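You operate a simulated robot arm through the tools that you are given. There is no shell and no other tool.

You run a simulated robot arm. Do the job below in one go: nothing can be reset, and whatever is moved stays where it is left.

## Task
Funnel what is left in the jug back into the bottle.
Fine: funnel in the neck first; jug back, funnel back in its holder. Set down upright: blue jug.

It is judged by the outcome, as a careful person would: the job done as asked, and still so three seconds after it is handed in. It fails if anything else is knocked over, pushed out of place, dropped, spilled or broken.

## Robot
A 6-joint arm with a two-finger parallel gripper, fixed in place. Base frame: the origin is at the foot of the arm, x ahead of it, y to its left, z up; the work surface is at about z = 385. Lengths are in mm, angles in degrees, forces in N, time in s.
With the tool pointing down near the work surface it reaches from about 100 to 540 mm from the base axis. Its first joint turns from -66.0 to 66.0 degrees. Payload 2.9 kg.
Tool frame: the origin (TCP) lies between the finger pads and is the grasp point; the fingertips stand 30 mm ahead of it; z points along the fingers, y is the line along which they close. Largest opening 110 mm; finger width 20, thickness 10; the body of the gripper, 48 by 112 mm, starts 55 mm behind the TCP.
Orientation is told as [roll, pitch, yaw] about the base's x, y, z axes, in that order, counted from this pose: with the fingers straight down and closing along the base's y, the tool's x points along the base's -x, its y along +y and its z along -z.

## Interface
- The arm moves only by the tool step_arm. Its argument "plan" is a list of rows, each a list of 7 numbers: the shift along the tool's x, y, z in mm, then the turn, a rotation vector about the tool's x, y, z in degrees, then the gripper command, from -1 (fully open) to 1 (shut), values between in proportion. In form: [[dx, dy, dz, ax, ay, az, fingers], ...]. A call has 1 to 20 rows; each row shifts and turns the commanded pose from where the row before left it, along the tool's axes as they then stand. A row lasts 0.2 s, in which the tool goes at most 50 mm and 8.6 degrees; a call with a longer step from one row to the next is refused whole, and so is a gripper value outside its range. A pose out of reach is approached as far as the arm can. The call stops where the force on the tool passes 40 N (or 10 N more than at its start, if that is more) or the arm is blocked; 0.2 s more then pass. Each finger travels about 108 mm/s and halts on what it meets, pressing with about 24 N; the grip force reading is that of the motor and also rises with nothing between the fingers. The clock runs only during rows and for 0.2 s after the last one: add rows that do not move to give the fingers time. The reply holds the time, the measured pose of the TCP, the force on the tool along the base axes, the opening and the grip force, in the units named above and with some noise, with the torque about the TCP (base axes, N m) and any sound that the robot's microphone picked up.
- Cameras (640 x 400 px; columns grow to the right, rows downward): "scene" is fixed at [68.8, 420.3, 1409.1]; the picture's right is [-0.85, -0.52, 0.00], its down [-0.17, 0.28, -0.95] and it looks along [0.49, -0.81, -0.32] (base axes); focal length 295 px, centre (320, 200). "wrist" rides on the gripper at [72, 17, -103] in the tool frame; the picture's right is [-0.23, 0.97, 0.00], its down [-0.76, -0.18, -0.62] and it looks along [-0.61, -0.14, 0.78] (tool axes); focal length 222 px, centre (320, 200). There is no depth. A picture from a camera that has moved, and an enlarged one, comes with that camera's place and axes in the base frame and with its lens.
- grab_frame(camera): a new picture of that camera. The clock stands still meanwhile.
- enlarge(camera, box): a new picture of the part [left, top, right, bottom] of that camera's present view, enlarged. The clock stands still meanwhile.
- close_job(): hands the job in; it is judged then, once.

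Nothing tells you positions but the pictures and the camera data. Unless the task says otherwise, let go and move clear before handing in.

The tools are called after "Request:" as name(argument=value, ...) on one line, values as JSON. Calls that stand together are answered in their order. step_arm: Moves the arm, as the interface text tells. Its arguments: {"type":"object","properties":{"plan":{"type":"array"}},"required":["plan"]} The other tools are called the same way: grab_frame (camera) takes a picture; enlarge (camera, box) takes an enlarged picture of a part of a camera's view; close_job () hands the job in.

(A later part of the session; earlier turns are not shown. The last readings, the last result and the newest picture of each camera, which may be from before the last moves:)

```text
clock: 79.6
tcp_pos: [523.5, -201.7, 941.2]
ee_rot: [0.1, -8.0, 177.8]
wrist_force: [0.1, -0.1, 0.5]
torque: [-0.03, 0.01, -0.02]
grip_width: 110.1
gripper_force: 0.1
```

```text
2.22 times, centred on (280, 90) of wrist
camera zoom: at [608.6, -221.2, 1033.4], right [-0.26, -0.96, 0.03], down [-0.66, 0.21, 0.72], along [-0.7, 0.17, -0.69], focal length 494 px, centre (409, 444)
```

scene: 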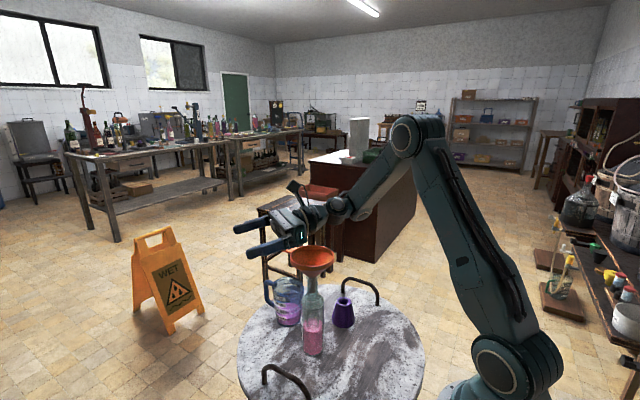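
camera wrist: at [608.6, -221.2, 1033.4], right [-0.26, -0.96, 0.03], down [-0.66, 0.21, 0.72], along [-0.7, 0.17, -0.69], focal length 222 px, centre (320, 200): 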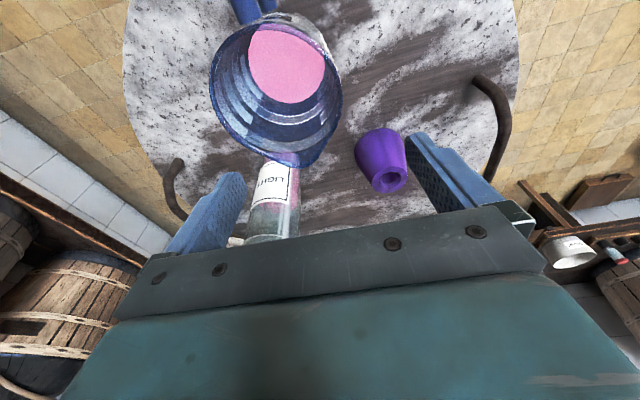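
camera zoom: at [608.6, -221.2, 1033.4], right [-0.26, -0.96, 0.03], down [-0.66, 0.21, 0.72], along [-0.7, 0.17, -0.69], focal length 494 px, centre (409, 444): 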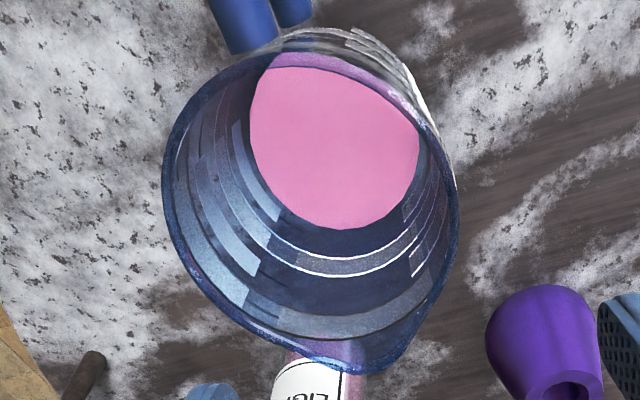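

Jug centre confirmed at about (547, -179.4), spout tip near (494, -177). Moving over it and lowering until the fingertips are just above the rim, then checking again.

Request:
step_arm(plan=[[7.4, -7.5, -1.1, 0, 0, 0, -1], [7.4, -7.5, -1.1, 0, 0, 0, -1], [7.5, -7.4, -1.0, 0, 0, 0, -1], [0, 0, 0, 0, 0, 0, -1], [1.7, 0, 12, 0, 0, 0, -1], [0.7, 0, 5, 0, 0, 0, -1], [0, 0, 0, 0, 0, 0, -1]])

Request:
grab_frame(camera="wrist")

Request:
enlarge(camera="scene", box=[250, 180, 360, 330])

```text
clock: 81.2
tcp_pos: [549.3, -179.9, 923.0]
ee_rot: [0.1, -8.0, 177.8]
wrist_force: [0.1, 0.3, 0.1]
torque: [-0.01, -0.03, 0.01]
grip_width: 110.2
gripper_force: 0.0
```

```text
taken
camera wrist: at [633.7, -200.5, 1015.3], right [-0.26, -0.96, 0.03], down [-0.66, 0.2, 0.72], along [-0.7, 0.17, -0.69], focal length 222 px, centre (320, 200)
```

wrist: 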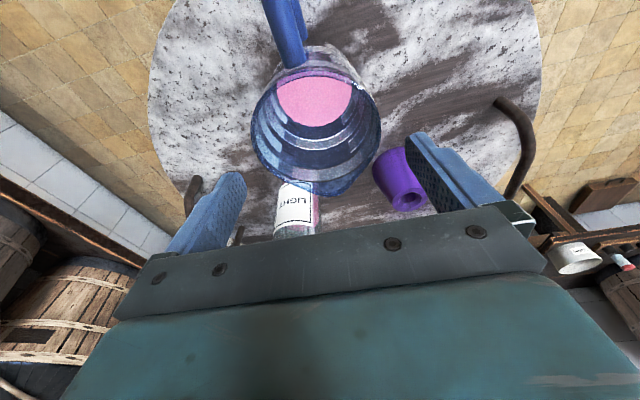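

```text
2.67 times, centred on (305, 255) of scene
camera zoom: at [68.8, 420.3, 1409.1], right [-0.85, -0.52, 0.0], down [-0.17, 0.28, -0.95], along [0.49, -0.81, -0.32], focal length 786 px, centre (360, 53)
```

zoom: 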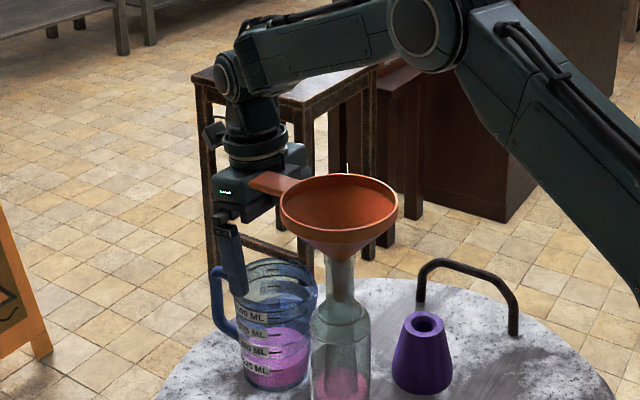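

Request:
enlarge(camera="scene", box=[255, 225, 305, 270])

Request:
enlarge(camera="wrist", box=[150, 80, 510, 250])

```text
8.89 times, centred on (280, 248) of scene
camera zoom: at [68.8, 420.3, 1409.1], right [-0.85, -0.52, 0.0], down [-0.17, 0.28, -0.95], along [0.49, -0.81, -0.32], focal length 2619 px, centre (676, -222)
```

zoom: 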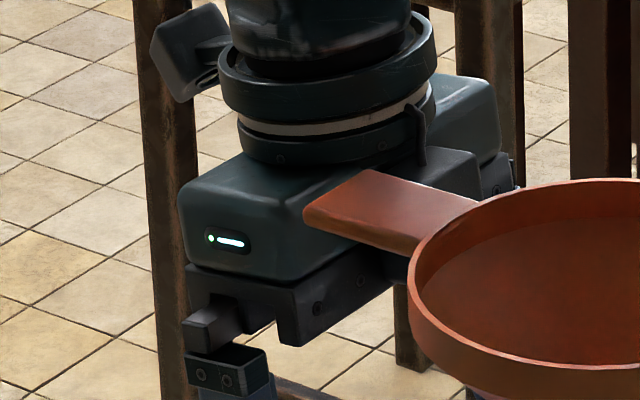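

```text
1.78 times, centred on (330, 165) of wrist
camera zoom: at [633.7, -200.5, 1015.3], right [-0.26, -0.96, 0.03], down [-0.66, 0.2, 0.72], along [-0.7, 0.17, -0.69], focal length 395 px, centre (302, 262)
```

zoom: 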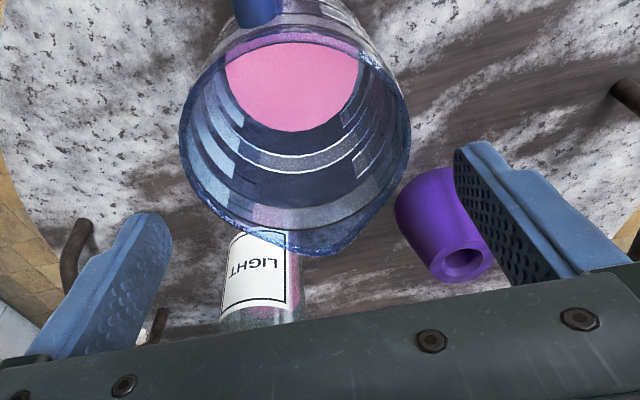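

The gap to the tab looks fine and no contact force is reported. Lowering in stages around the jug while watching the forearm's clearance over the funnel.

Request:
step_arm(plan=[[-0.1, 0, 10.1, 0, 0, 0, -1], [1.4, 0, 10.0, 0, 0, 0, -1], [1.4, 0, 10.0, 0, 0, 0, -1], [1.4, 0, 10.0, 0, 0, 0, -1], [0, 0, 0, 0, 0, 0, -1]])

Request:
enlarge(camera="scene", box=[250, 180, 390, 340])

Request:
enlarge(camera="wrist", box=[150, 80, 510, 250])

```text
clock: 82.4
tcp_pos: [546.3, -179.8, 881.8]
ee_rot: [0.2, -8.0, 177.9]
wrist_force: [-0.2, 0.8, -0.5]
torque: [0.0, 0.01, 0.04]
grip_width: 110.1
gripper_force: 0.2
```

```text
2.50 times, centred on (320, 260) of scene
camera zoom: at [68.8, 420.3, 1409.1], right [-0.85, -0.52, 0.0], down [-0.17, 0.28, -0.95], along [0.49, -0.81, -0.32], focal length 737 px, centre (320, 50)
```

zoom: 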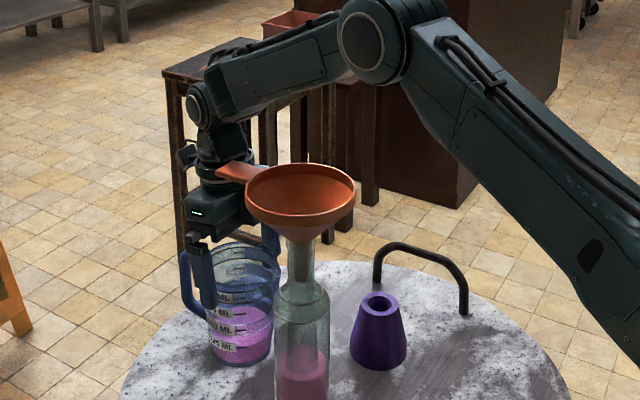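

```text
1.78 times, centred on (330, 165) of wrist
camera zoom: at [631.9, -200.2, 974.2], right [-0.26, -0.96, 0.03], down [-0.66, 0.2, 0.72], along [-0.7, 0.17, -0.69], focal length 395 px, centre (302, 262)
```

zoom: 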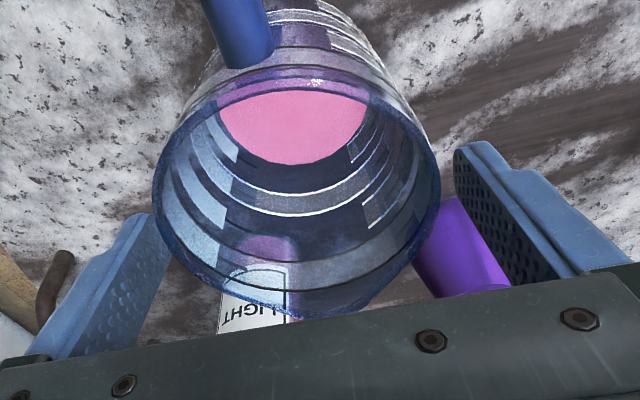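

Request:
step_arm(plan=[[1.4, 0, 10.0, 0, 0, 0, -1], [1.4, 0, 10.0, 0, 0, 0, -1], [1.4, 0, 10.0, 0, 0, 0, -1], [1.4, 0, 10.0, 0, 0, 0, -1], [0, 0, 0, 0, 0, 0, -1]])

Request:
enlarge(camera="scene", box=[250, 190, 370, 340])

Request:
enlarge(camera="wrist", box=[150, 80, 510, 250])

```text
clock: 83.6
tcp_pos: [545.3, -180.7, 842.0]
ee_rot: [0.1, -8.1, 177.7]
wrist_force: [1.2, -0.9, 0.3]
torque: [0.01, -0.05, 0.04]
grip_width: 110.1
gripper_force: 0.0
```

```text
2.67 times, centred on (310, 265) of scene
camera zoom: at [68.8, 420.3, 1409.1], right [-0.85, -0.52, 0.0], down [-0.17, 0.28, -0.95], along [0.49, -0.81, -0.32], focal length 786 px, centre (347, 27)
```

zoom: 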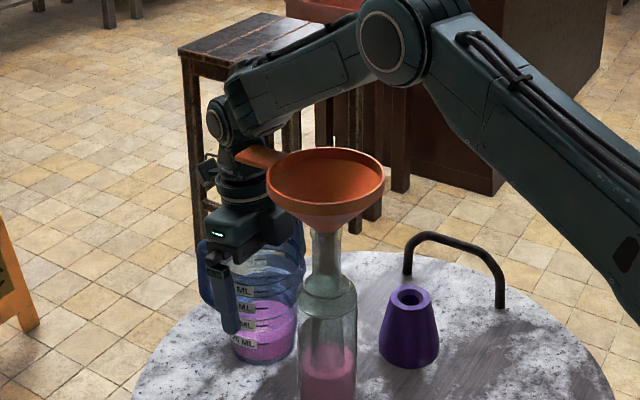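

```text
1.78 times, centred on (330, 165) of wrist
camera zoom: at [631.2, -200.5, 933.7], right [-0.26, -0.96, 0.03], down [-0.66, 0.2, 0.72], along [-0.7, 0.17, -0.69], focal length 395 px, centre (302, 262)
```

zoom: 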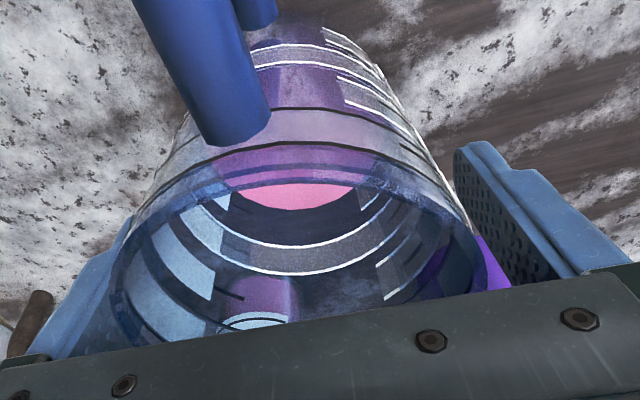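

The fingers straddle the jug with nothing touching. Closing gently.

Request:
step_arm(plan=[[0, 0, 0, 0, 0, 0, -0.75], [0, 0, 0, 0, 0, 0, -0.65], [0, 0, 0, 0, 0, 0, -0.6], [0, 0, 0, 0, 0, 0, -0.55], [0, 0, 0, 0, 0, 0, -0.45], [0, 0, 0, 0, 0, 0, 0.0], [0, 0, 0, 0, 0, 0, 1.0], [0, 0, 0, 0, 0, 0, 1.0]])

Request:
enlarge(camera="scene", box=[250, 190, 370, 340])

Request:
enlarge(camera="wrist", box=[150, 80, 510, 250])

```text
clock: 85.4
tcp_pos: [545.6, -181.0, 841.8]
ee_rot: [0.2, -8.0, 177.8]
wrist_force: [0.6, 1.7, 0.4]
torque: [0.0, 0.0, 0.05]
grip_width: 87.5
gripper_force: 23.8
```

```text
2.67 times, centred on (310, 265) of scene
camera zoom: at [68.8, 420.3, 1409.1], right [-0.85, -0.52, 0.0], down [-0.17, 0.28, -0.95], along [0.49, -0.81, -0.32], focal length 786 px, centre (347, 27)
```

zoom: 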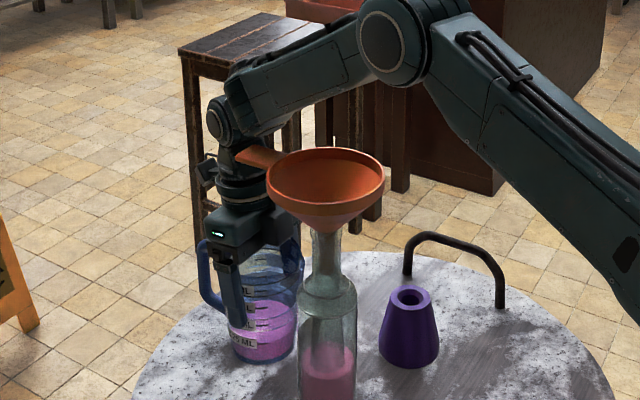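

```text
1.78 times, centred on (330, 165) of wrist
camera zoom: at [631.3, -200.4, 933.9], right [-0.26, -0.96, 0.03], down [-0.66, 0.21, 0.72], along [-0.7, 0.17, -0.69], focal length 395 px, centre (302, 262)
```

zoom: 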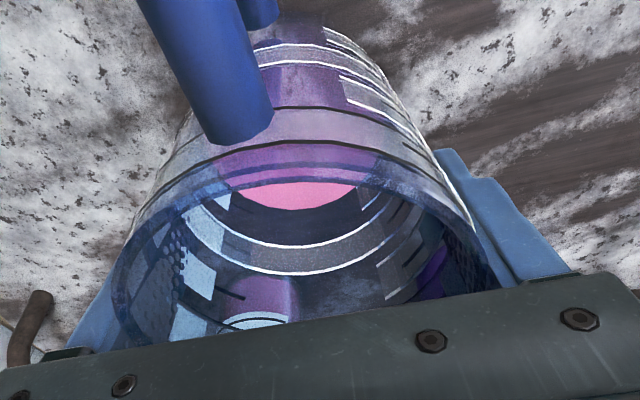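

Jug held, at 87.5 mm grip width. Lifting it a little and checking that it comes along cleanly.

Request:
step_arm(plan=[[-0.42, 0, -2.97, 0, 0, 0, 1.0], [-0.7, 0, -4.95, 0, 0, 0, 1.0], [-1.4, 0, -9.9, 0, 0, 0, 1.0], [-1.4, 0, -9.9, 0, 0, 0, 1.0], [0, 0, 0, 0, 0, 0, 1.0]])

Request:
enlarge(camera="scene", box=[250, 190, 370, 340])

```text
clock: 86.6
tcp_pos: [545.6, -180.0, 870.6]
ee_rot: [0.1, -8.0, 177.9]
wrist_force: [0.7, 0.5, -3.8]
torque: [-0.02, 0.06, 0.0]
grip_width: 87.4
gripper_force: 23.9
```

```text
2.67 times, centred on (310, 265) of scene
camera zoom: at [68.9, 420.2, 1409.1], right [-0.85, -0.52, 0.0], down [-0.17, 0.28, -0.95], along [0.49, -0.81, -0.32], focal length 786 px, centre (347, 27)
```

zoom: 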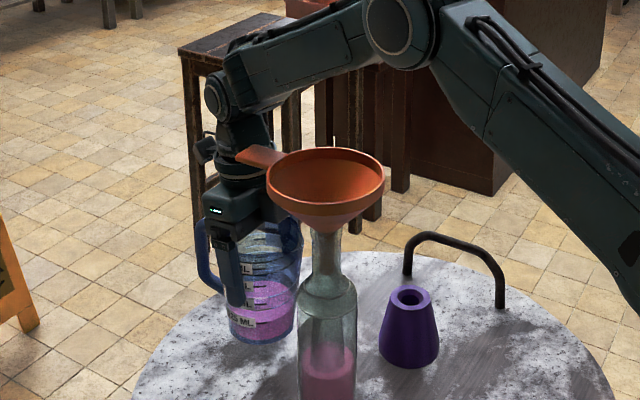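

Request:
step_arm(plan=[[-0.2, 5, -3, 0, 0, 0, 1.0], [-0.3, 10, -5, 0, 0, 0, 1.0], [-0.3, 10, -5, 0, 0, 0, 1.0], [-0.1, 5, -2, 0, 0, 0, 1.0], [-5, 2.5, -6, 0, 0, 0, 1.0], [-7.84, 3.83, -9.41, 0, 0, 0, 1.0], [-7.84, 3.83, -9.41, 0, 0, 0, 1.0], [-7.84, 3.83, -9.41, 0, 0, 0, 1.0], [-7.84, 3.83, -9.41, 0, 0, 0, 1.0], [-7.84, 3.83, -9.41, 0, 0, 0, 1.0], [-7.84, 3.83, -9.41, 0, 0, 0, 1.0], [-4, 2, -5, 0, 0, 0, 1.0], [0, 0, 0, 0, 0, 0, 1.0]])

Request:
enlarge(camera="scene", box=[250, 190, 370, 340])

```text
clock: 89.4
tcp_pos: [499.3, -236.2, 960.7]
ee_rot: [0.2, -8.1, 177.7]
wrist_force: [-1.0, -0.3, -3.9]
torque: [0.0, 0.02, 0.02]
grip_width: 87.6
gripper_force: 23.7
```

```text
2.67 times, centred on (310, 265) of scene
camera zoom: at [68.9, 420.2, 1409.1], right [-0.85, -0.52, 0.0], down [-0.17, 0.28, -0.95], along [0.49, -0.81, -0.32], focal length 786 px, centre (347, 27)
```

zoom: 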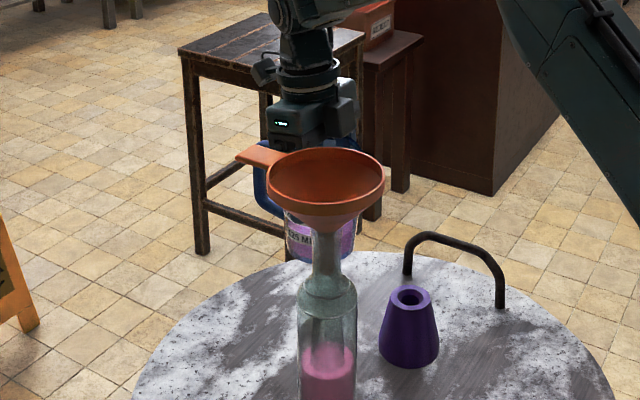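

Held firmly and level, about 0.39 kg. Rising at this clear spot and then starting a moderate tilt that is well below the pouring angle.

Request:
step_arm(plan=[[-1.95, 0, -13.86, 0, 1, 0, 1.0], [-1.71, 0, -13.9, 0, 1, 0, 1.0], [-1.46, 0, -13.92, 0, 1, 0, 1.0], [-1.22, 0, -13.95, 0, 1, 0, 1.0], [-0.98, 0, -13.97, 0, 1, 0, 1.0], [-0.73, 0, -13.98, 0, 1, 0, 1.0], [-0.49, 0, -13.99, 0, 1, 0, 1.0], [-0.24, 0, -14, 0, 1, 0, 1.0], [0, 0, -14, 0, 1, 0, 1.0], [0.24, 0, -14, 0, 1, 0, 1.0], [0, 0, 0, 0, 0, 0, 1.0]])

Request:
step_arm(plan=[[0.24, 0, -7, 0, 3, 0, 1.0], [0.61, 0, -6.97, 0, 3, 0, 1.0], [0.97, 0, -6.93, 0, 3, 0, 1.0], [1.34, 0, -6.87, 0, 3, 0, 1.0], [1.69, 0, -6.79, 0, 3, 0, 1.0], [2.05, 0, -6.69, 0, 3, 0, 1.0], [2.39, 0, -6.58, 0, 3, 0, 1.0], [2.73, 0, -6.44, 0, 3, 0, 1.0], [3.07, 0, -6.29, 0, 3, 0, 1.0], [3.39, 0, -6.12, 0, 3, 0, 1.0], [0, 0, 0, 0, 0, 0, 1.0], [0, 0, 0, 0, 0, 0, 1.0]])

Request:
enlarge(camera="scene", box=[230, 120, 390, 320])

Request:
grab_frame(camera="wrist")

```text
clock: 91.8
tcp_pos: [498.5, -234.7, 1101.0]
ee_rot: [0.1, 2.0, 177.9]
wrist_force: [-0.7, 0.2, -4.9]
torque: [0.0, 0.14, 0.03]
grip_width: 87.2
gripper_force: 24.4
```

```text
clock: 94.4
tcp_pos: [497.8, -235.4, 1169.7]
ee_rot: [0.1, 32.0, 177.9]
wrist_force: [0.2, -0.2, -3.5]
torque: [-0.03, 0.17, 0.0]
grip_width: 87.6
gripper_force: 23.9
```

```text
2.00 times, centred on (310, 220) of scene
camera zoom: at [68.9, 420.2, 1409.1], right [-0.85, -0.52, 0.0], down [-0.17, 0.28, -0.95], along [0.49, -0.81, -0.32], focal length 589 px, centre (340, 160)
```

zoom: 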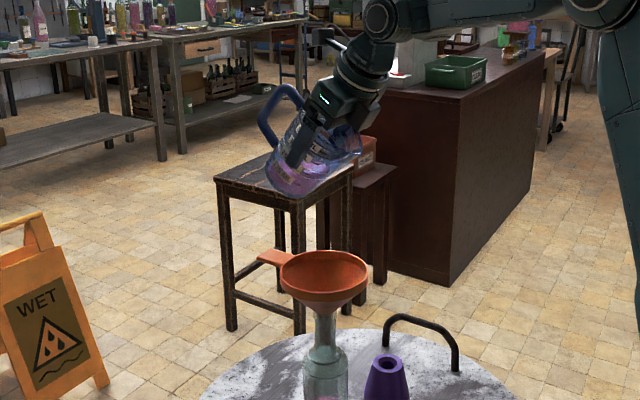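

```text
taken
camera wrist: at [504.6, -252.4, 1295.8], right [-0.23, -0.97, -0.12], down [-0.97, 0.22, 0.12], along [-0.1, 0.14, -0.99], focal length 222 px, centre (320, 200)
```

wrist: 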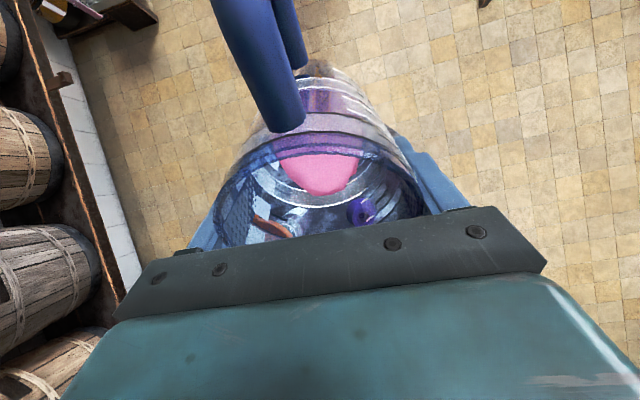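

The jug is secure at about 40° and the liquid stays well inside. Moving it sideways, slowly, until the spout is over the funnel.

Request:
step_arm(plan=[[0, -4, 0, 0, 0, 0, 1.0], [0, -8, 0, 0, 0, 0, 1.0], [0, -10, 0, 0, 0, 0, 1.0], [0, -10, 0, 0, 0, 0, 1.0], [0, -12, 0, 0, 0, 0, 1.0], [0, -12, 0, 0, 0, 0, 1.0], [0, -12, 0, 0, 0, 0, 1.0], [0, -12, 0, 0, 0, 0, 1.0], [0, -10, 0, 0, 0, 0, 1.0], [0, -8, 0, 0, 0, 0, 1.0], [0, -7, 0, 0, 0, 0, 1.0], [0, -4, 0, 0, 0, 0, 1.0], [0, -2, 0, 0, 0, 0, 1.0], [0, 0, 0, 0, 0, 0, 1.0], [0, 0, 0, 0, 0, 0, 1.0]])

Request:
enlarge(camera="scene", box=[240, 150, 370, 310])

Request:
grab_frame(camera="wrist")

```text
clock: 97.6
tcp_pos: [502.9, -126.8, 1168.4]
ee_rot: [0.8, 32.0, 178.5]
wrist_force: [-0.4, -0.7, -4.5]
torque: [0.01, 0.14, -0.01]
grip_width: 86.9
gripper_force: 23.5
```

```text
2.50 times, centred on (305, 230) of scene
camera zoom: at [68.9, 420.2, 1409.1], right [-0.85, -0.52, 0.0], down [-0.17, 0.28, -0.95], along [0.49, -0.81, -0.32], focal length 737 px, centre (358, 125)
```

zoom: 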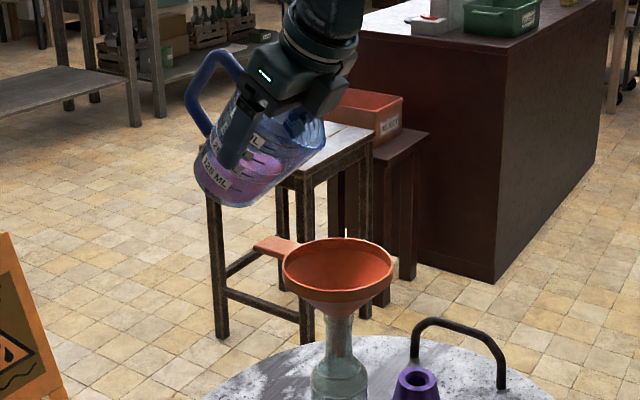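

```text
taken
camera wrist: at [509.4, -140.5, 1295.3], right [-0.23, -0.97, -0.11], down [-0.97, 0.21, 0.12], along [-0.1, 0.13, -0.99], focal length 222 px, centre (320, 200)
```

wrist: 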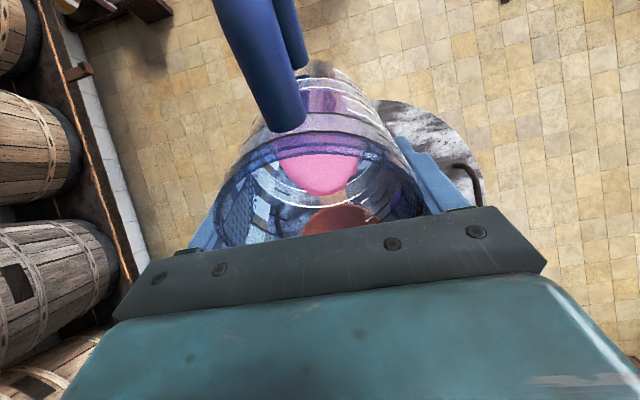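

Request:
enlarge(camera="scene", box=[270, 175, 340, 265])

```text
4.44 times, centred on (305, 220) of scene
camera zoom: at [68.9, 420.2, 1409.1], right [-0.85, -0.52, 0.0], down [-0.17, 0.28, -0.95], along [0.49, -0.81, -0.32], focal length 1310 px, centre (387, 111)
```

zoom: 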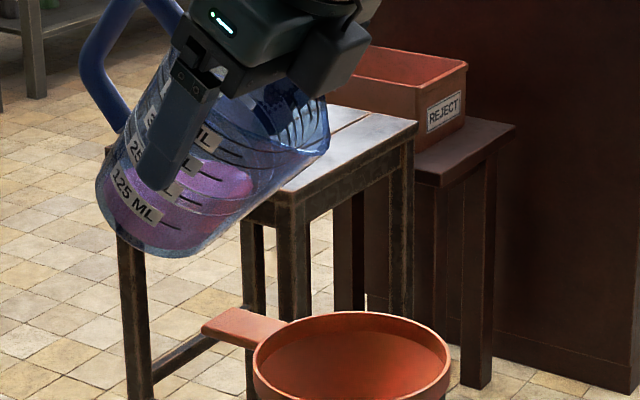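

The spout tip measures about (434, -120, 1168), over the funnel as intended. Lowering it toward the funnel while tilting to about 60°, which is still below the pouring angle.

Request:
step_arm(plan=[[-4.2, 0, 7.05, 0, 2, 0, 1.0], [-4.42, 0, 6.91, 0, 2, 0, 1.0], [-4.66, 0, 6.75, 0, 2, 0, 1.0], [-4.89, 0, 6.58, 0, 2, 0, 1.0], [-5.12, 0, 6.41, 0, 2, 0, 1.0], [-0.93, 0, 0.08, 0, 2, 0, 1.0], [-0.93, 0, 0.05, 0, 2, 0, 1.0], [-0.93, 0, 0.02, 0, 2, 0, 1.0], [0, 0, 0, 0, 0, 0, 1.0], [0, 0, 0, 0, 0, 0, 1.0]])

Request:
enlarge(camera="scene", box=[270, 195, 340, 285])

Request:
grab_frame(camera="wrist")

```text
clock: 99.8
tcp_pos: [503.3, -124.3, 1126.1]
ee_rot: [0.2, 48.1, 177.9]
wrist_force: [0.0, -0.5, -3.6]
torque: [-0.02, 0.11, -0.02]
grip_width: 87.2
gripper_force: 23.9
```

```text
4.44 times, centred on (305, 240) of scene
camera zoom: at [68.9, 420.2, 1409.1], right [-0.85, -0.52, 0.0], down [-0.17, 0.28, -0.95], along [0.49, -0.81, -0.32], focal length 1310 px, centre (387, 22)
```

zoom: 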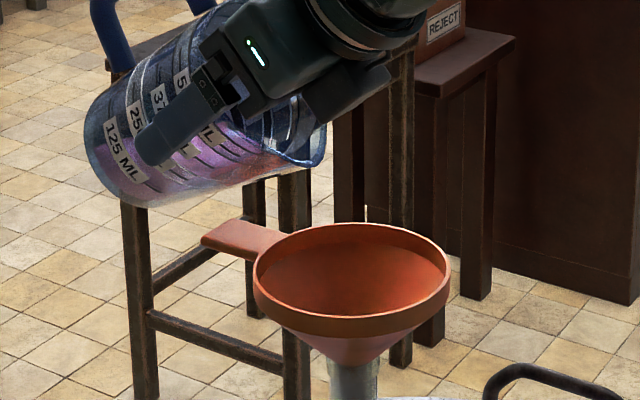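

```text
taken
camera wrist: at [474.0, -139.7, 1249.4], right [-0.19, -0.97, -0.17], down [-0.97, 0.21, -0.15], along [0.18, 0.13, -0.97], focal length 222 px, centre (320, 200)
```

wrist: 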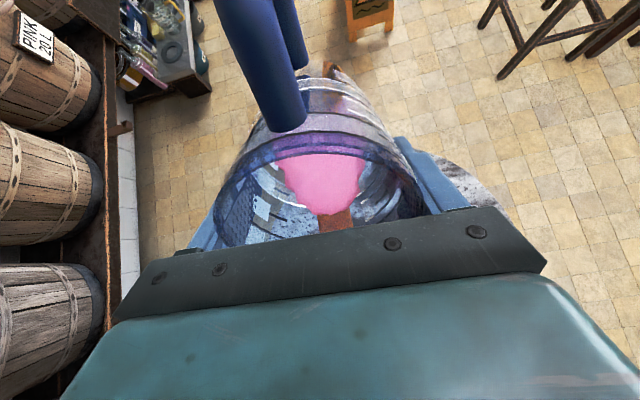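

The spout tip is about 19 mm to the +x side of the funnel's centre and about 60 mm above its rim. Continuing slowly to the edge of pouring.

Request:
step_arm(plan=[[-1.01, 0, 0.33, 0, 1, 0, 1.0], [-1.01, 0, 0.31, 0, 1, 0, 1.0], [-1.01, 0, 0.29, 0, 1, 0, 1.0], [-1.01, 0, 0.27, 0, 1, 0, 1.0], [-1.01, 0, 0.25, 0, 1, 0, 1.0], [-1.01, 0, 0.23, 0, 1, 0, 1.0], [-1.01, 0, 0.21, 0, 1, 0, 1.0], [0, 0, 0, 0, 0, 0, 1.0]])

Request:
enlarge(camera="scene", box=[270, 195, 340, 285])

Request:
enlarge(camera="wrist", box=[190, 60, 460, 250])

```text
clock: 101.6
tcp_pos: [500.2, -124.2, 1119.2]
ee_rot: [0.2, 54.9, 178.0]
wrist_force: [-0.1, -0.2, -4.5]
torque: [0.02, 0.17, -0.03]
grip_width: 87.3
gripper_force: 23.8
```

```text
4.44 times, centred on (305, 240) of scene
camera zoom: at [68.9, 420.2, 1409.1], right [-0.85, -0.52, 0.0], down [-0.17, 0.28, -0.95], along [0.49, -0.81, -0.32], focal length 1310 px, centre (387, 22)
```

zoom: 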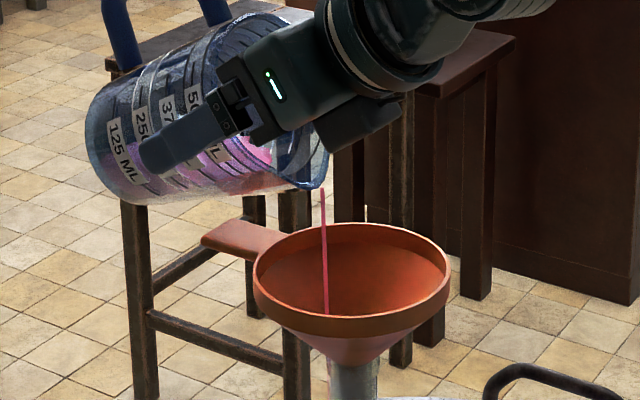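

```text
2.11 times, centred on (325, 155) of wrist
camera zoom: at [455.6, -139.7, 1238.2], right [-0.17, -0.97, -0.18], down [-0.94, 0.21, -0.27], along [0.3, 0.13, -0.95], focal length 468 px, centre (310, 295)
```

zoom: 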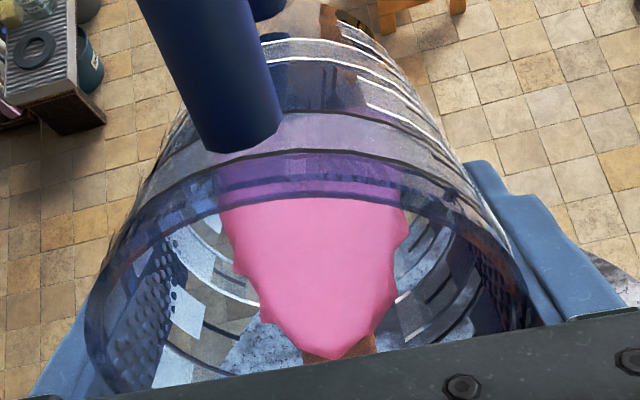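

Pouring has just started, and a thin stream is landing inside the funnel. I'll go in half-degree steps and watch the funnel level.

Request:
step_arm(plan=[[-0.22, 0, -0.15, 0, 0.5, 0, 1.0], [-0.22, 0, -0.15, 0, 0.5, 0, 1.0], [0, 0, 0, 0, 0, 0, 1.0], [0, 0, 0, 0, 0, 0, 1.0]])

Request:
enlarge(camera="scene", box=[280, 215, 350, 355])

```text
clock: 102.6
tcp_pos: [499.1, -124.7, 1119.2]
ee_rot: [0.1, 56.0, 177.9]
wrist_force: [-0.2, -0.5, -3.7]
torque: [0.0, 0.15, 0.02]
grip_width: 87.3
gripper_force: 24.4
```

```text
2.86 times, centred on (315, 285) of scene
camera zoom: at [68.9, 420.2, 1409.1], right [-0.85, -0.52, 0.0], down [-0.17, 0.28, -0.95], along [0.49, -0.81, -0.32], focal length 842 px, centre (334, -43)
```

zoom: 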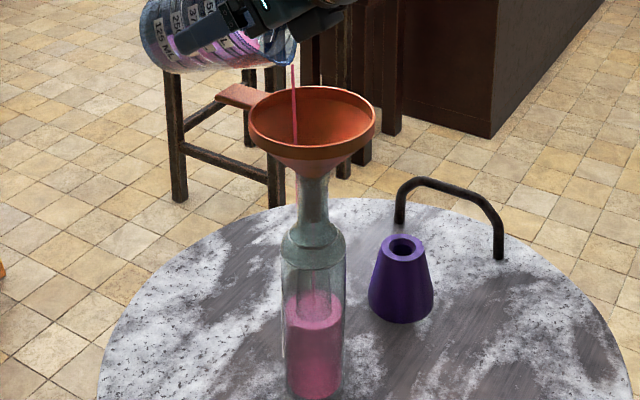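

Request:
enlarge(camera="scene", box=[295, 250, 335, 310])

Request:
enlarge(camera="scene", box=[290, 300, 340, 365])

Request:
enlarge(camera="scene", box=[290, 210, 340, 270])

```text
6.67 times, centred on (315, 280) of scene
camera zoom: at [68.9, 420.2, 1409.1], right [-0.85, -0.52, 0.0], down [-0.17, 0.28, -0.95], along [0.49, -0.81, -0.32], focal length 1964 px, centre (353, -333)
```

zoom: 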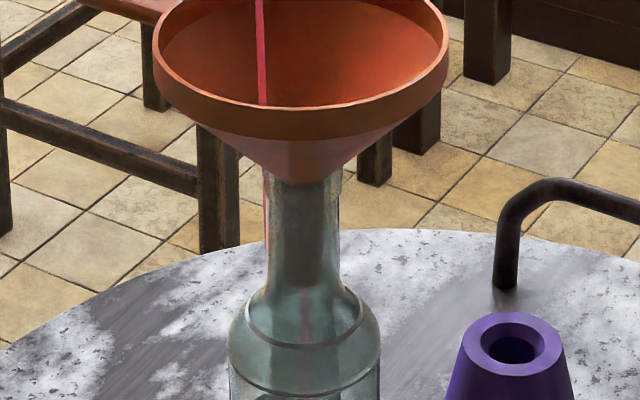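

```text
6.15 times, centred on (315, 332) of scene
camera zoom: at [68.9, 420.2, 1409.1], right [-0.85, -0.52, 0.0], down [-0.17, 0.28, -0.95], along [0.49, -0.81, -0.32], focal length 1813 px, centre (351, -615)
```

zoom: 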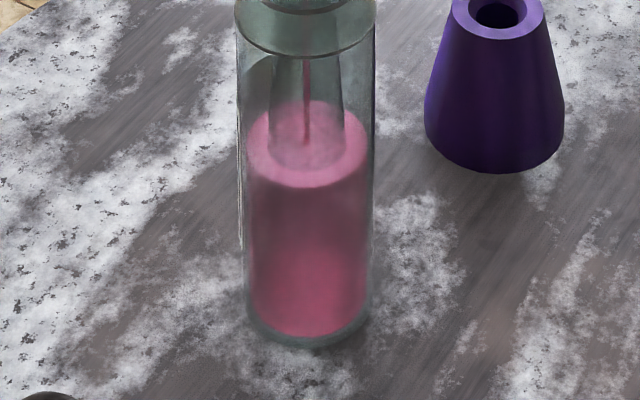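

```text
6.67 times, centred on (315, 240) of scene
camera zoom: at [68.9, 420.2, 1409.1], right [-0.85, -0.52, 0.0], down [-0.17, 0.28, -0.95], along [0.49, -0.81, -0.32], focal length 1964 px, centre (353, -67)
```

zoom: 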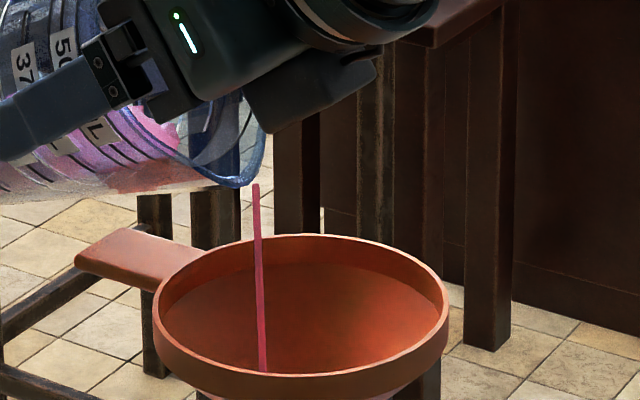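

Request:
enlarge(camera="scene", box=[302, 268, 326, 292])

Request:
enlarge(camera="scene", box=[296, 252, 326, 272])

```text
16.00 times, centred on (314, 280) of scene
camera zoom: at [68.9, 420.2, 1409.1], right [-0.85, -0.52, 0.0], down [-0.17, 0.28, -0.95], along [0.49, -0.81, -0.32], focal length 4715 px, centre (416, -1080)
```

zoom: 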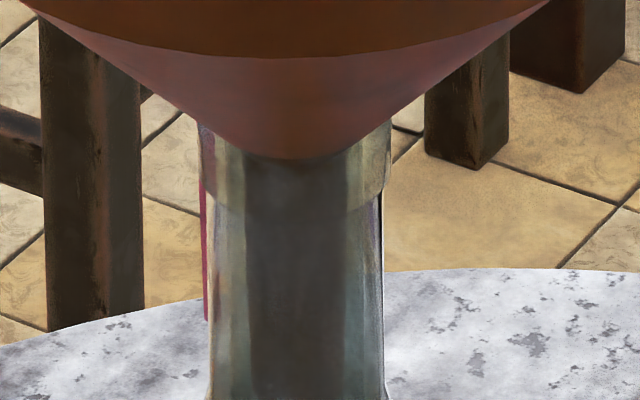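

```text
16.00 times, centred on (311, 262) of scene
camera zoom: at [68.9, 420.2, 1409.1], right [-0.85, -0.52, 0.0], down [-0.17, 0.28, -0.95], along [0.49, -0.81, -0.32], focal length 4715 px, centre (464, -792)
```

zoom: 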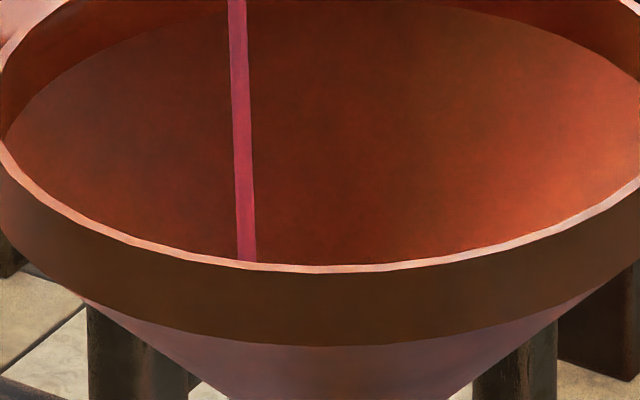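

The stream lands inside the funnel and liquid is trickling into the bottle, with no puddle on the table. Continuing the slow tilt and bringing the spout a little nearer the funnel's centre.

Request:
step_arm(plan=[[-0.7, 0, -0.74, 0, 0.5, 0, 1.0], [-0.7, 0, -0.74, 0, 0.5, 0, 1.0], [-0.7, 0, -0.74, 0, 0.5, 0, 1.0], [-0.7, 0, -0.74, 0, 0.5, 0, 1.0], [-0.7, 0, -0.74, 0, 0.5, 0, 1.0], [-0.7, 0, -0.74, 0, 0.5, 0, 1.0], [-0.7, 0, -0.74, 0, 0.5, 0, 1.0], [-0.7, 0, -0.74, 0, 0.5, 0, 1.0], [0, 0, 0, 0, 0, 0, 1.0]])

Request:
enlarge(camera="scene", box=[280, 215, 340, 275])

Request:
enlarge(camera="scene", box=[280, 270, 340, 365])

```text
clock: 104.6
tcp_pos: [491.9, -124.8, 1117.5]
ee_rot: [0.4, 60.0, 177.9]
wrist_force: [-0.9, -1.1, -2.9]
torque: [0.0, 0.14, 0.0]
grip_width: 86.8
gripper_force: 24.3
```

```text
6.67 times, centred on (310, 245) of scene
camera zoom: at [68.9, 420.2, 1409.1], right [-0.85, -0.52, 0.0], down [-0.17, 0.28, -0.95], along [0.49, -0.81, -0.32], focal length 1964 px, centre (387, -100)
```

zoom: 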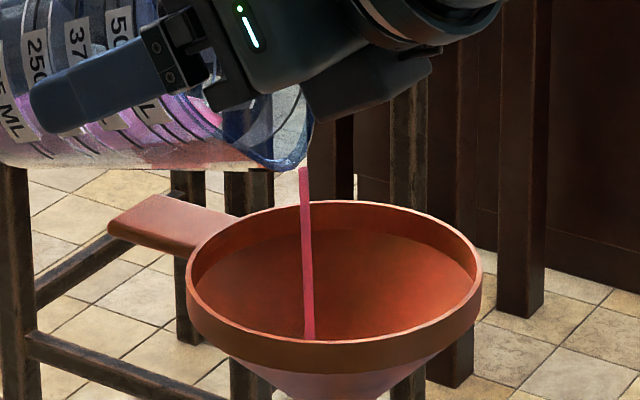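

```text
4.21 times, centred on (310, 318) of scene
camera zoom: at [68.9, 420.2, 1409.1], right [-0.85, -0.52, 0.0], down [-0.17, 0.28, -0.95], along [0.49, -0.81, -0.32], focal length 1241 px, centre (362, -295)
```

zoom: 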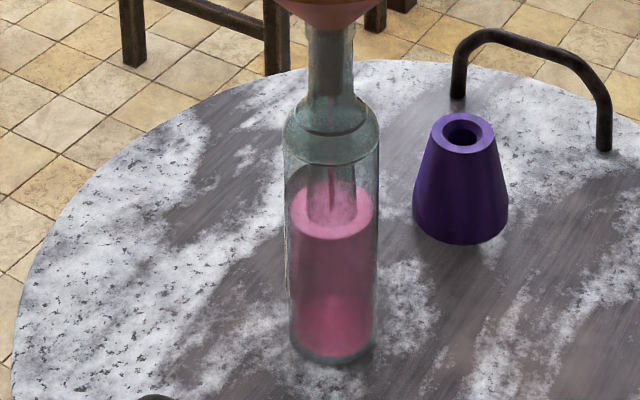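

Going well: the bottle level is rising and nothing is spilled. Continuing.

Request:
step_arm(plan=[[0.18, 0, -0.44, 0, 0.5, 0, 1.0], [0.18, 0, -0.44, 0, 0.5, 0, 1.0], [0.18, 0, -0.44, 0, 0.5, 0, 1.0], [0.18, 0, -0.44, 0, 0.5, 0, 1.0], [0.18, 0, -0.44, 0, 0.5, 0, 1.0], [0.18, 0, -0.44, 0, 0.5, 0, 1.0], [0.18, 0, -0.44, 0, 0.5, 0, 1.0], [0.18, 0, -0.44, 0, 0.5, 0, 1.0], [0, 0, 0, 0, 0, 0, 1.0]])

Request:
enlarge(camera="scene", box=[270, 205, 350, 365])

Request:
enlarge(camera="scene", box=[280, 215, 340, 275])

```text
clock: 106.6
tcp_pos: [489.5, -124.7, 1121.1]
ee_rot: [0.2, 64.0, 178.0]
wrist_force: [-0.2, 0.2, -3.1]
torque: [0.01, 0.13, 0.02]
grip_width: 87.1
gripper_force: 23.9
```

```text
2.50 times, centred on (310, 285) of scene
camera zoom: at [68.8, 420.2, 1409.1], right [-0.85, -0.52, 0.0], down [-0.17, 0.28, -0.95], along [0.49, -0.81, -0.32], focal length 737 px, centre (345, -12)
```

zoom: 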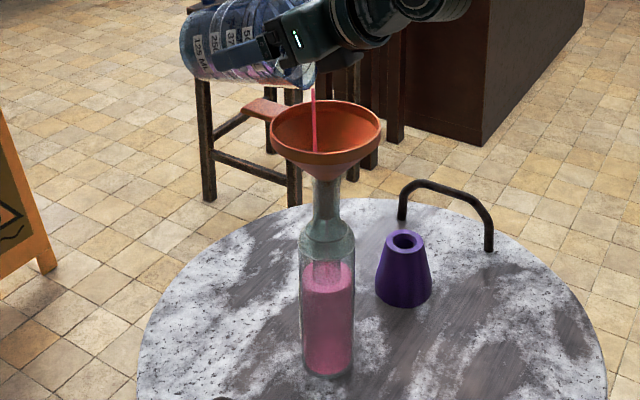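

```text
6.67 times, centred on (310, 245) of scene
camera zoom: at [68.8, 420.2, 1409.1], right [-0.85, -0.52, 0.0], down [-0.17, 0.28, -0.95], along [0.49, -0.81, -0.32], focal length 1964 px, centre (387, -100)
```

zoom: 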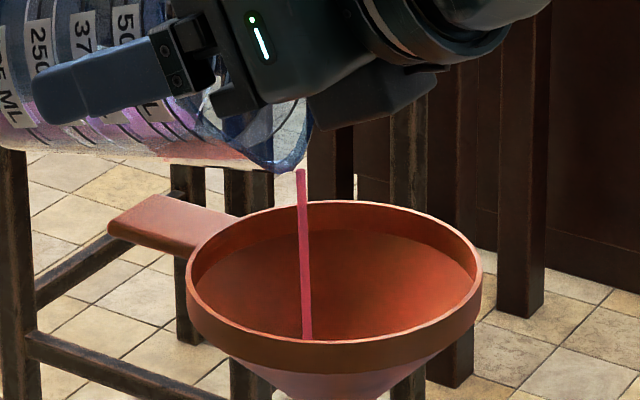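

Request:
step_arm(plan=[[0.22, 0, -0.465, 0, 0.5, 0, 1.0], [0.22, 0, -0.465, 0, 0.5, 0, 1.0], [0.22, 0, -0.465, 0, 0.5, 0, 1.0], [0.22, 0, -0.465, 0, 0.5, 0, 1.0], [0.22, 0, -0.465, 0, 0.5, 0, 1.0], [0.22, 0, -0.465, 0, 0.5, 0, 1.0], [0.22, 0, -0.465, 0, 0.5, 0, 1.0], [0.22, 0, -0.465, 0, 0.5, 0, 1.0], [0, 0, 0, 0, 0, 0, 1.0]])

Request:
enlarge(camera="scene", box=[270, 205, 350, 365])

Request:
enlarge(camera="scene", box=[280, 215, 340, 275])

```text
clock: 108.6
tcp_pos: [488.0, -124.1, 1124.0]
ee_rot: [0.3, 68.0, 178.0]
wrist_force: [1.3, -0.5, -3.0]
torque: [0.02, 0.14, 0.0]
grip_width: 87.0
gripper_force: 23.7
```

```text
2.50 times, centred on (310, 285) of scene
camera zoom: at [68.8, 420.2, 1409.1], right [-0.85, -0.52, 0.0], down [-0.17, 0.28, -0.95], along [0.49, -0.81, -0.32], focal length 737 px, centre (345, -12)
```

zoom: 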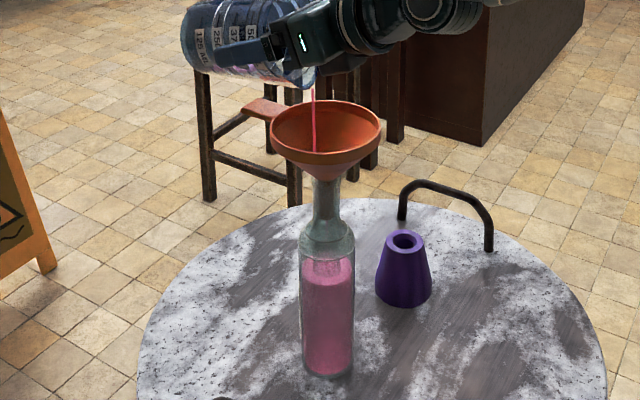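

```text
6.67 times, centred on (310, 245) of scene
camera zoom: at [68.8, 420.2, 1409.1], right [-0.85, -0.52, 0.0], down [-0.17, 0.28, -0.95], along [0.49, -0.81, -0.32], focal length 1964 px, centre (387, -100)
```

zoom: 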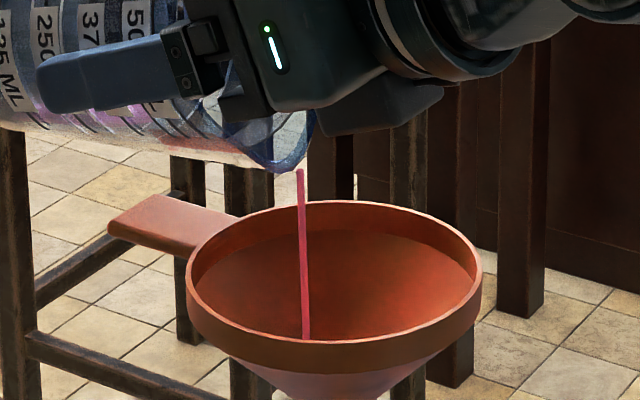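

Request:
enlarge(camera="wrist", box=[190, 60, 460, 250])

Request:
step_arm(plan=[[0.22, 0, -0.465, 0, 0.5, 0, 1.0], [0.22, 0, -0.465, 0, 0.5, 0, 1.0], [0.22, 0, -0.465, 0, 0.5, 0, 1.0], [0.22, 0, -0.465, 0, 0.5, 0, 1.0], [0.22, 0, -0.465, 0, 0.5, 0, 1.0], [0.22, 0, -0.465, 0, 0.5, 0, 1.0], [0.22, 0, -0.465, 0, 0.5, 0, 1.0], [0.22, 0, -0.465, 0, 0.5, 0, 1.0], [0, 0, 0, 0, 0, 0, 1.0]])

Request:
enlarge(camera="scene", box=[270, 205, 350, 365])

Request:
enlarge(camera="scene", box=[280, 215, 340, 275])

```text
2.11 times, centred on (325, 155) of wrist
camera zoom: at [416.8, -137.8, 1229.9], right [-0.12, -0.97, -0.21], down [-0.86, 0.21, -0.47], along [0.5, 0.12, -0.86], focal length 468 px, centre (310, 295)
```

zoom: 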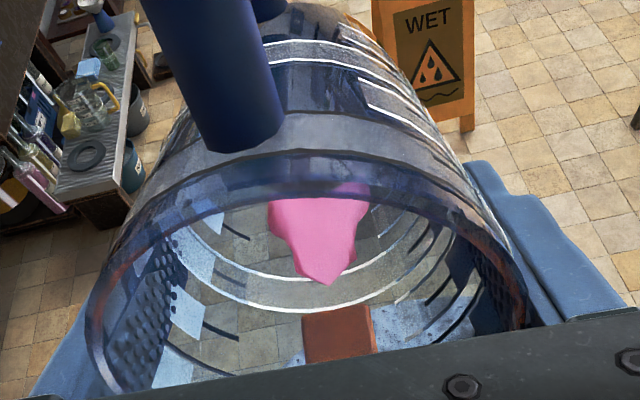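

```text
clock: 110.6
tcp_pos: [481.9, -123.1, 1126.1]
ee_rot: [0.3, 72.0, 178.1]
wrist_force: [-0.8, 0.5, -1.2]
torque: [-0.03, 0.09, -0.01]
grip_width: 86.7
gripper_force: 24.0
```

```text
2.50 times, centred on (310, 285) of scene
camera zoom: at [68.8, 420.2, 1409.1], right [-0.85, -0.52, 0.0], down [-0.17, 0.28, -0.95], along [0.49, -0.81, -0.32], focal length 737 px, centre (345, -12)
```

zoom: 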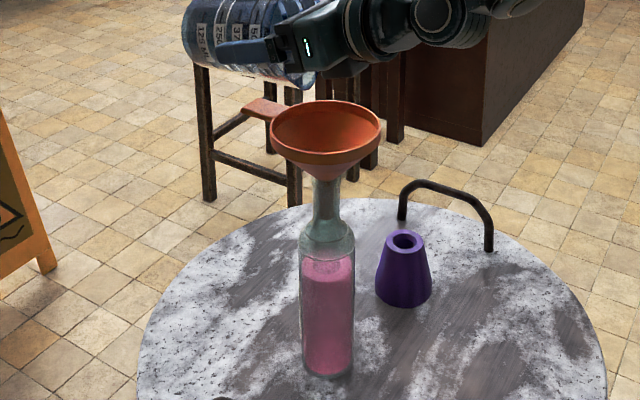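

```text
6.67 times, centred on (310, 245) of scene
camera zoom: at [68.8, 420.2, 1409.1], right [-0.85, -0.52, 0.0], down [-0.17, 0.28, -0.95], along [0.49, -0.81, -0.32], focal length 1964 px, centre (387, -100)
```

zoom: 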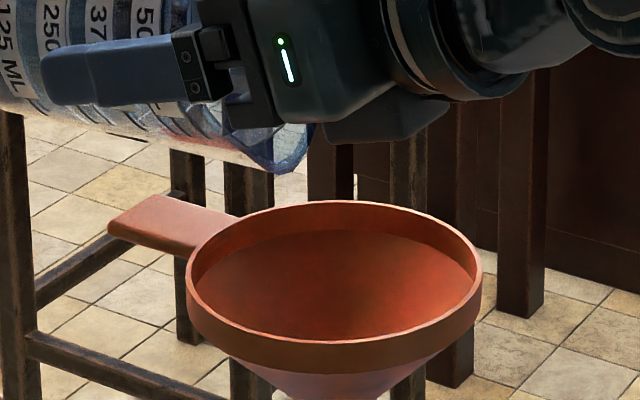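

The stream has stopped. Checking the jug for any remainder from the wrist camera.

Request:
enlarge(camera="wrist", box=[190, 60, 460, 250])

Request:
step_arm(plan=[[0.3, 0, -0.97, 0, 1, 0, 1.0], [0.3, 0, -0.97, 0, 1, 0, 1.0], [0.3, 0, -0.97, 0, 1, 0, 1.0], [0.3, 0, -0.97, 0, 1, 0, 1.0], [0.3, 0, -0.97, 0, 1, 0, 1.0], [0.3, 0, -0.97, 0, 1, 0, 1.0], [0.2, 0, -0.97, 0, 1, 0, 1.0], [0.2, 0, -0.97, 0, 1, 0, 1.0], [0.2, 0, -0.97, 0, 1, 0, 1.0], [0.2, 0, -0.97, 0, 1, 0, 1.0], [0, 0, 0, 0, 0, 0, 1.0], [0, 0, 0, 0, 0, 0, 1.0]])

Request:
enlarge(camera="wrist", box=[190, 60, 460, 250])

Request:
enlarge(camera="scene", box=[280, 210, 340, 275])

```text
2.11 times, centred on (325, 155) of wrist
camera zoom: at [406.5, -137.2, 1227.5], right [-0.11, -0.97, -0.21], down [-0.82, 0.21, -0.53], along [0.56, 0.12, -0.82], focal length 468 px, centre (310, 295)
```

zoom: 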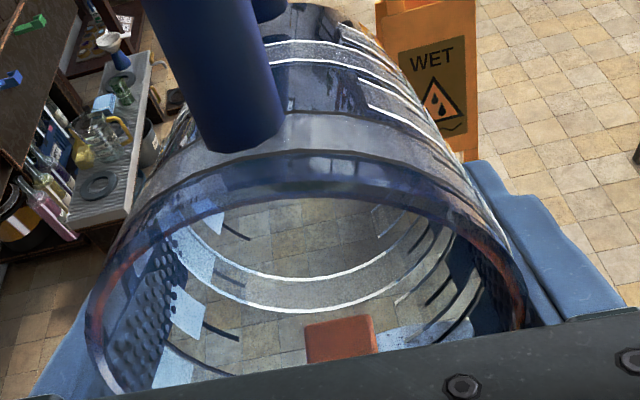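

```text
clock: 113.2
tcp_pos: [474.2, -122.1, 1132.4]
ee_rot: [0.9, 82.1, 178.8]
wrist_force: [0.0, 0.1, -3.3]
torque: [0.0, 0.1, -0.03]
grip_width: 86.9
gripper_force: 23.8
```

```text
2.11 times, centred on (325, 155) of wrist
camera zoom: at [380.7, -136.2, 1218.5], right [-0.07, -0.97, -0.22], down [-0.72, 0.2, -0.67], along [0.69, 0.11, -0.71], focal length 468 px, centre (310, 295)
```

zoom: 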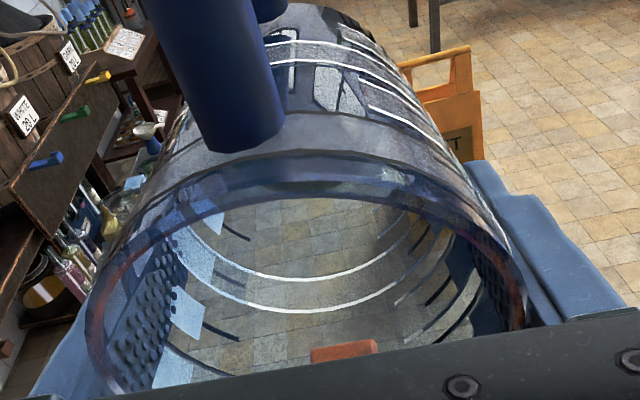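

```text
6.15 times, centred on (310, 242) of scene
camera zoom: at [68.8, 420.2, 1409.1], right [-0.85, -0.52, 0.0], down [-0.17, 0.28, -0.95], along [0.49, -0.81, -0.32], focal length 1813 px, centre (382, -62)
```

zoom: 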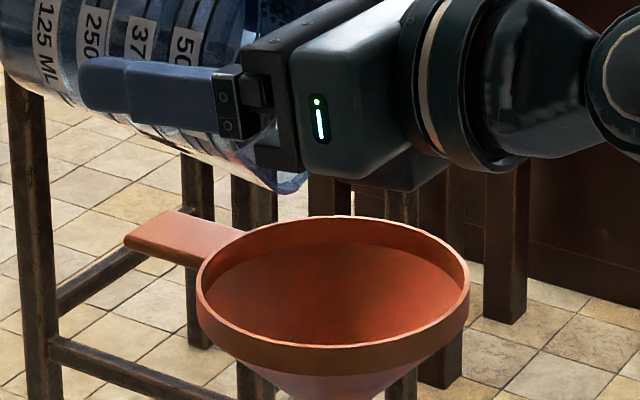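

The jug and funnel are both empty and nothing is spilled. Reversing the tilt while rising, then going back to the side by the same route.

Request:
step_arm(plan=[[0, 0, 0, 0, 0, 0, 1.0], [0, 0, 0, 0, 0, 0, 1.0], [4.05, 0, 2.26, 0, -5, 0, 1.0], [4.23, 0, 1.89, 0, -5, 0, 1.0], [4.38, 0, 1.52, 0, -5, 0, 1.0], [4.5, 0, 1.13, 0, -5, 0, 1.0], [4.58, 0, 0.74, 0, -5, 0, 1.0], [4.63, 0, 0.33, 0, -5, 0, 1.0], [4.64, 0, -0.07, 0, -5, 0, 1.0], [4.61, 0, -0.48, 0, -5, 0, 1.0], [4.56, 0, -0.88, 0, -5, 0, 1.0], [4.46, 0, -1.27, 0, -5, 0, 1.0], [0, 0, 0, 0, 0, 0, 1.0], [0, 0, 0, 0, 0, 0, 1.0]])

Request:
enlarge(camera="scene", box=[240, 150, 370, 340])

```text
clock: 116.2
tcp_pos: [501.8, -124.6, 1167.0]
ee_rot: [0.7, 32.0, 178.4]
wrist_force: [0.1, 0.2, -2.9]
torque: [0.01, 0.13, 0.0]
grip_width: 86.8
gripper_force: 23.9
```

```text
2.11 times, centred on (305, 245) of scene
camera zoom: at [68.8, 420.2, 1409.1], right [-0.85, -0.52, 0.0], down [-0.17, 0.28, -0.95], along [0.49, -0.81, -0.32], focal length 620 px, centre (352, 105)
```

zoom: 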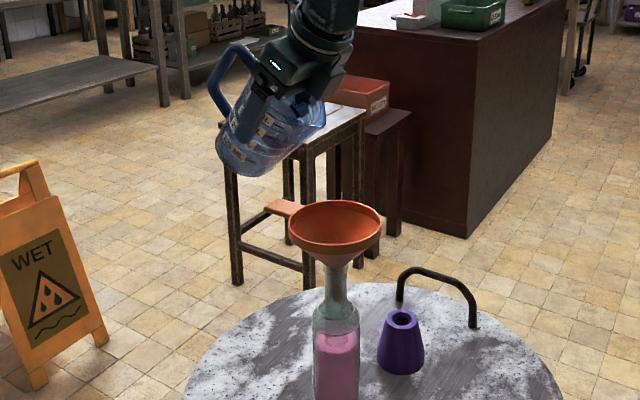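

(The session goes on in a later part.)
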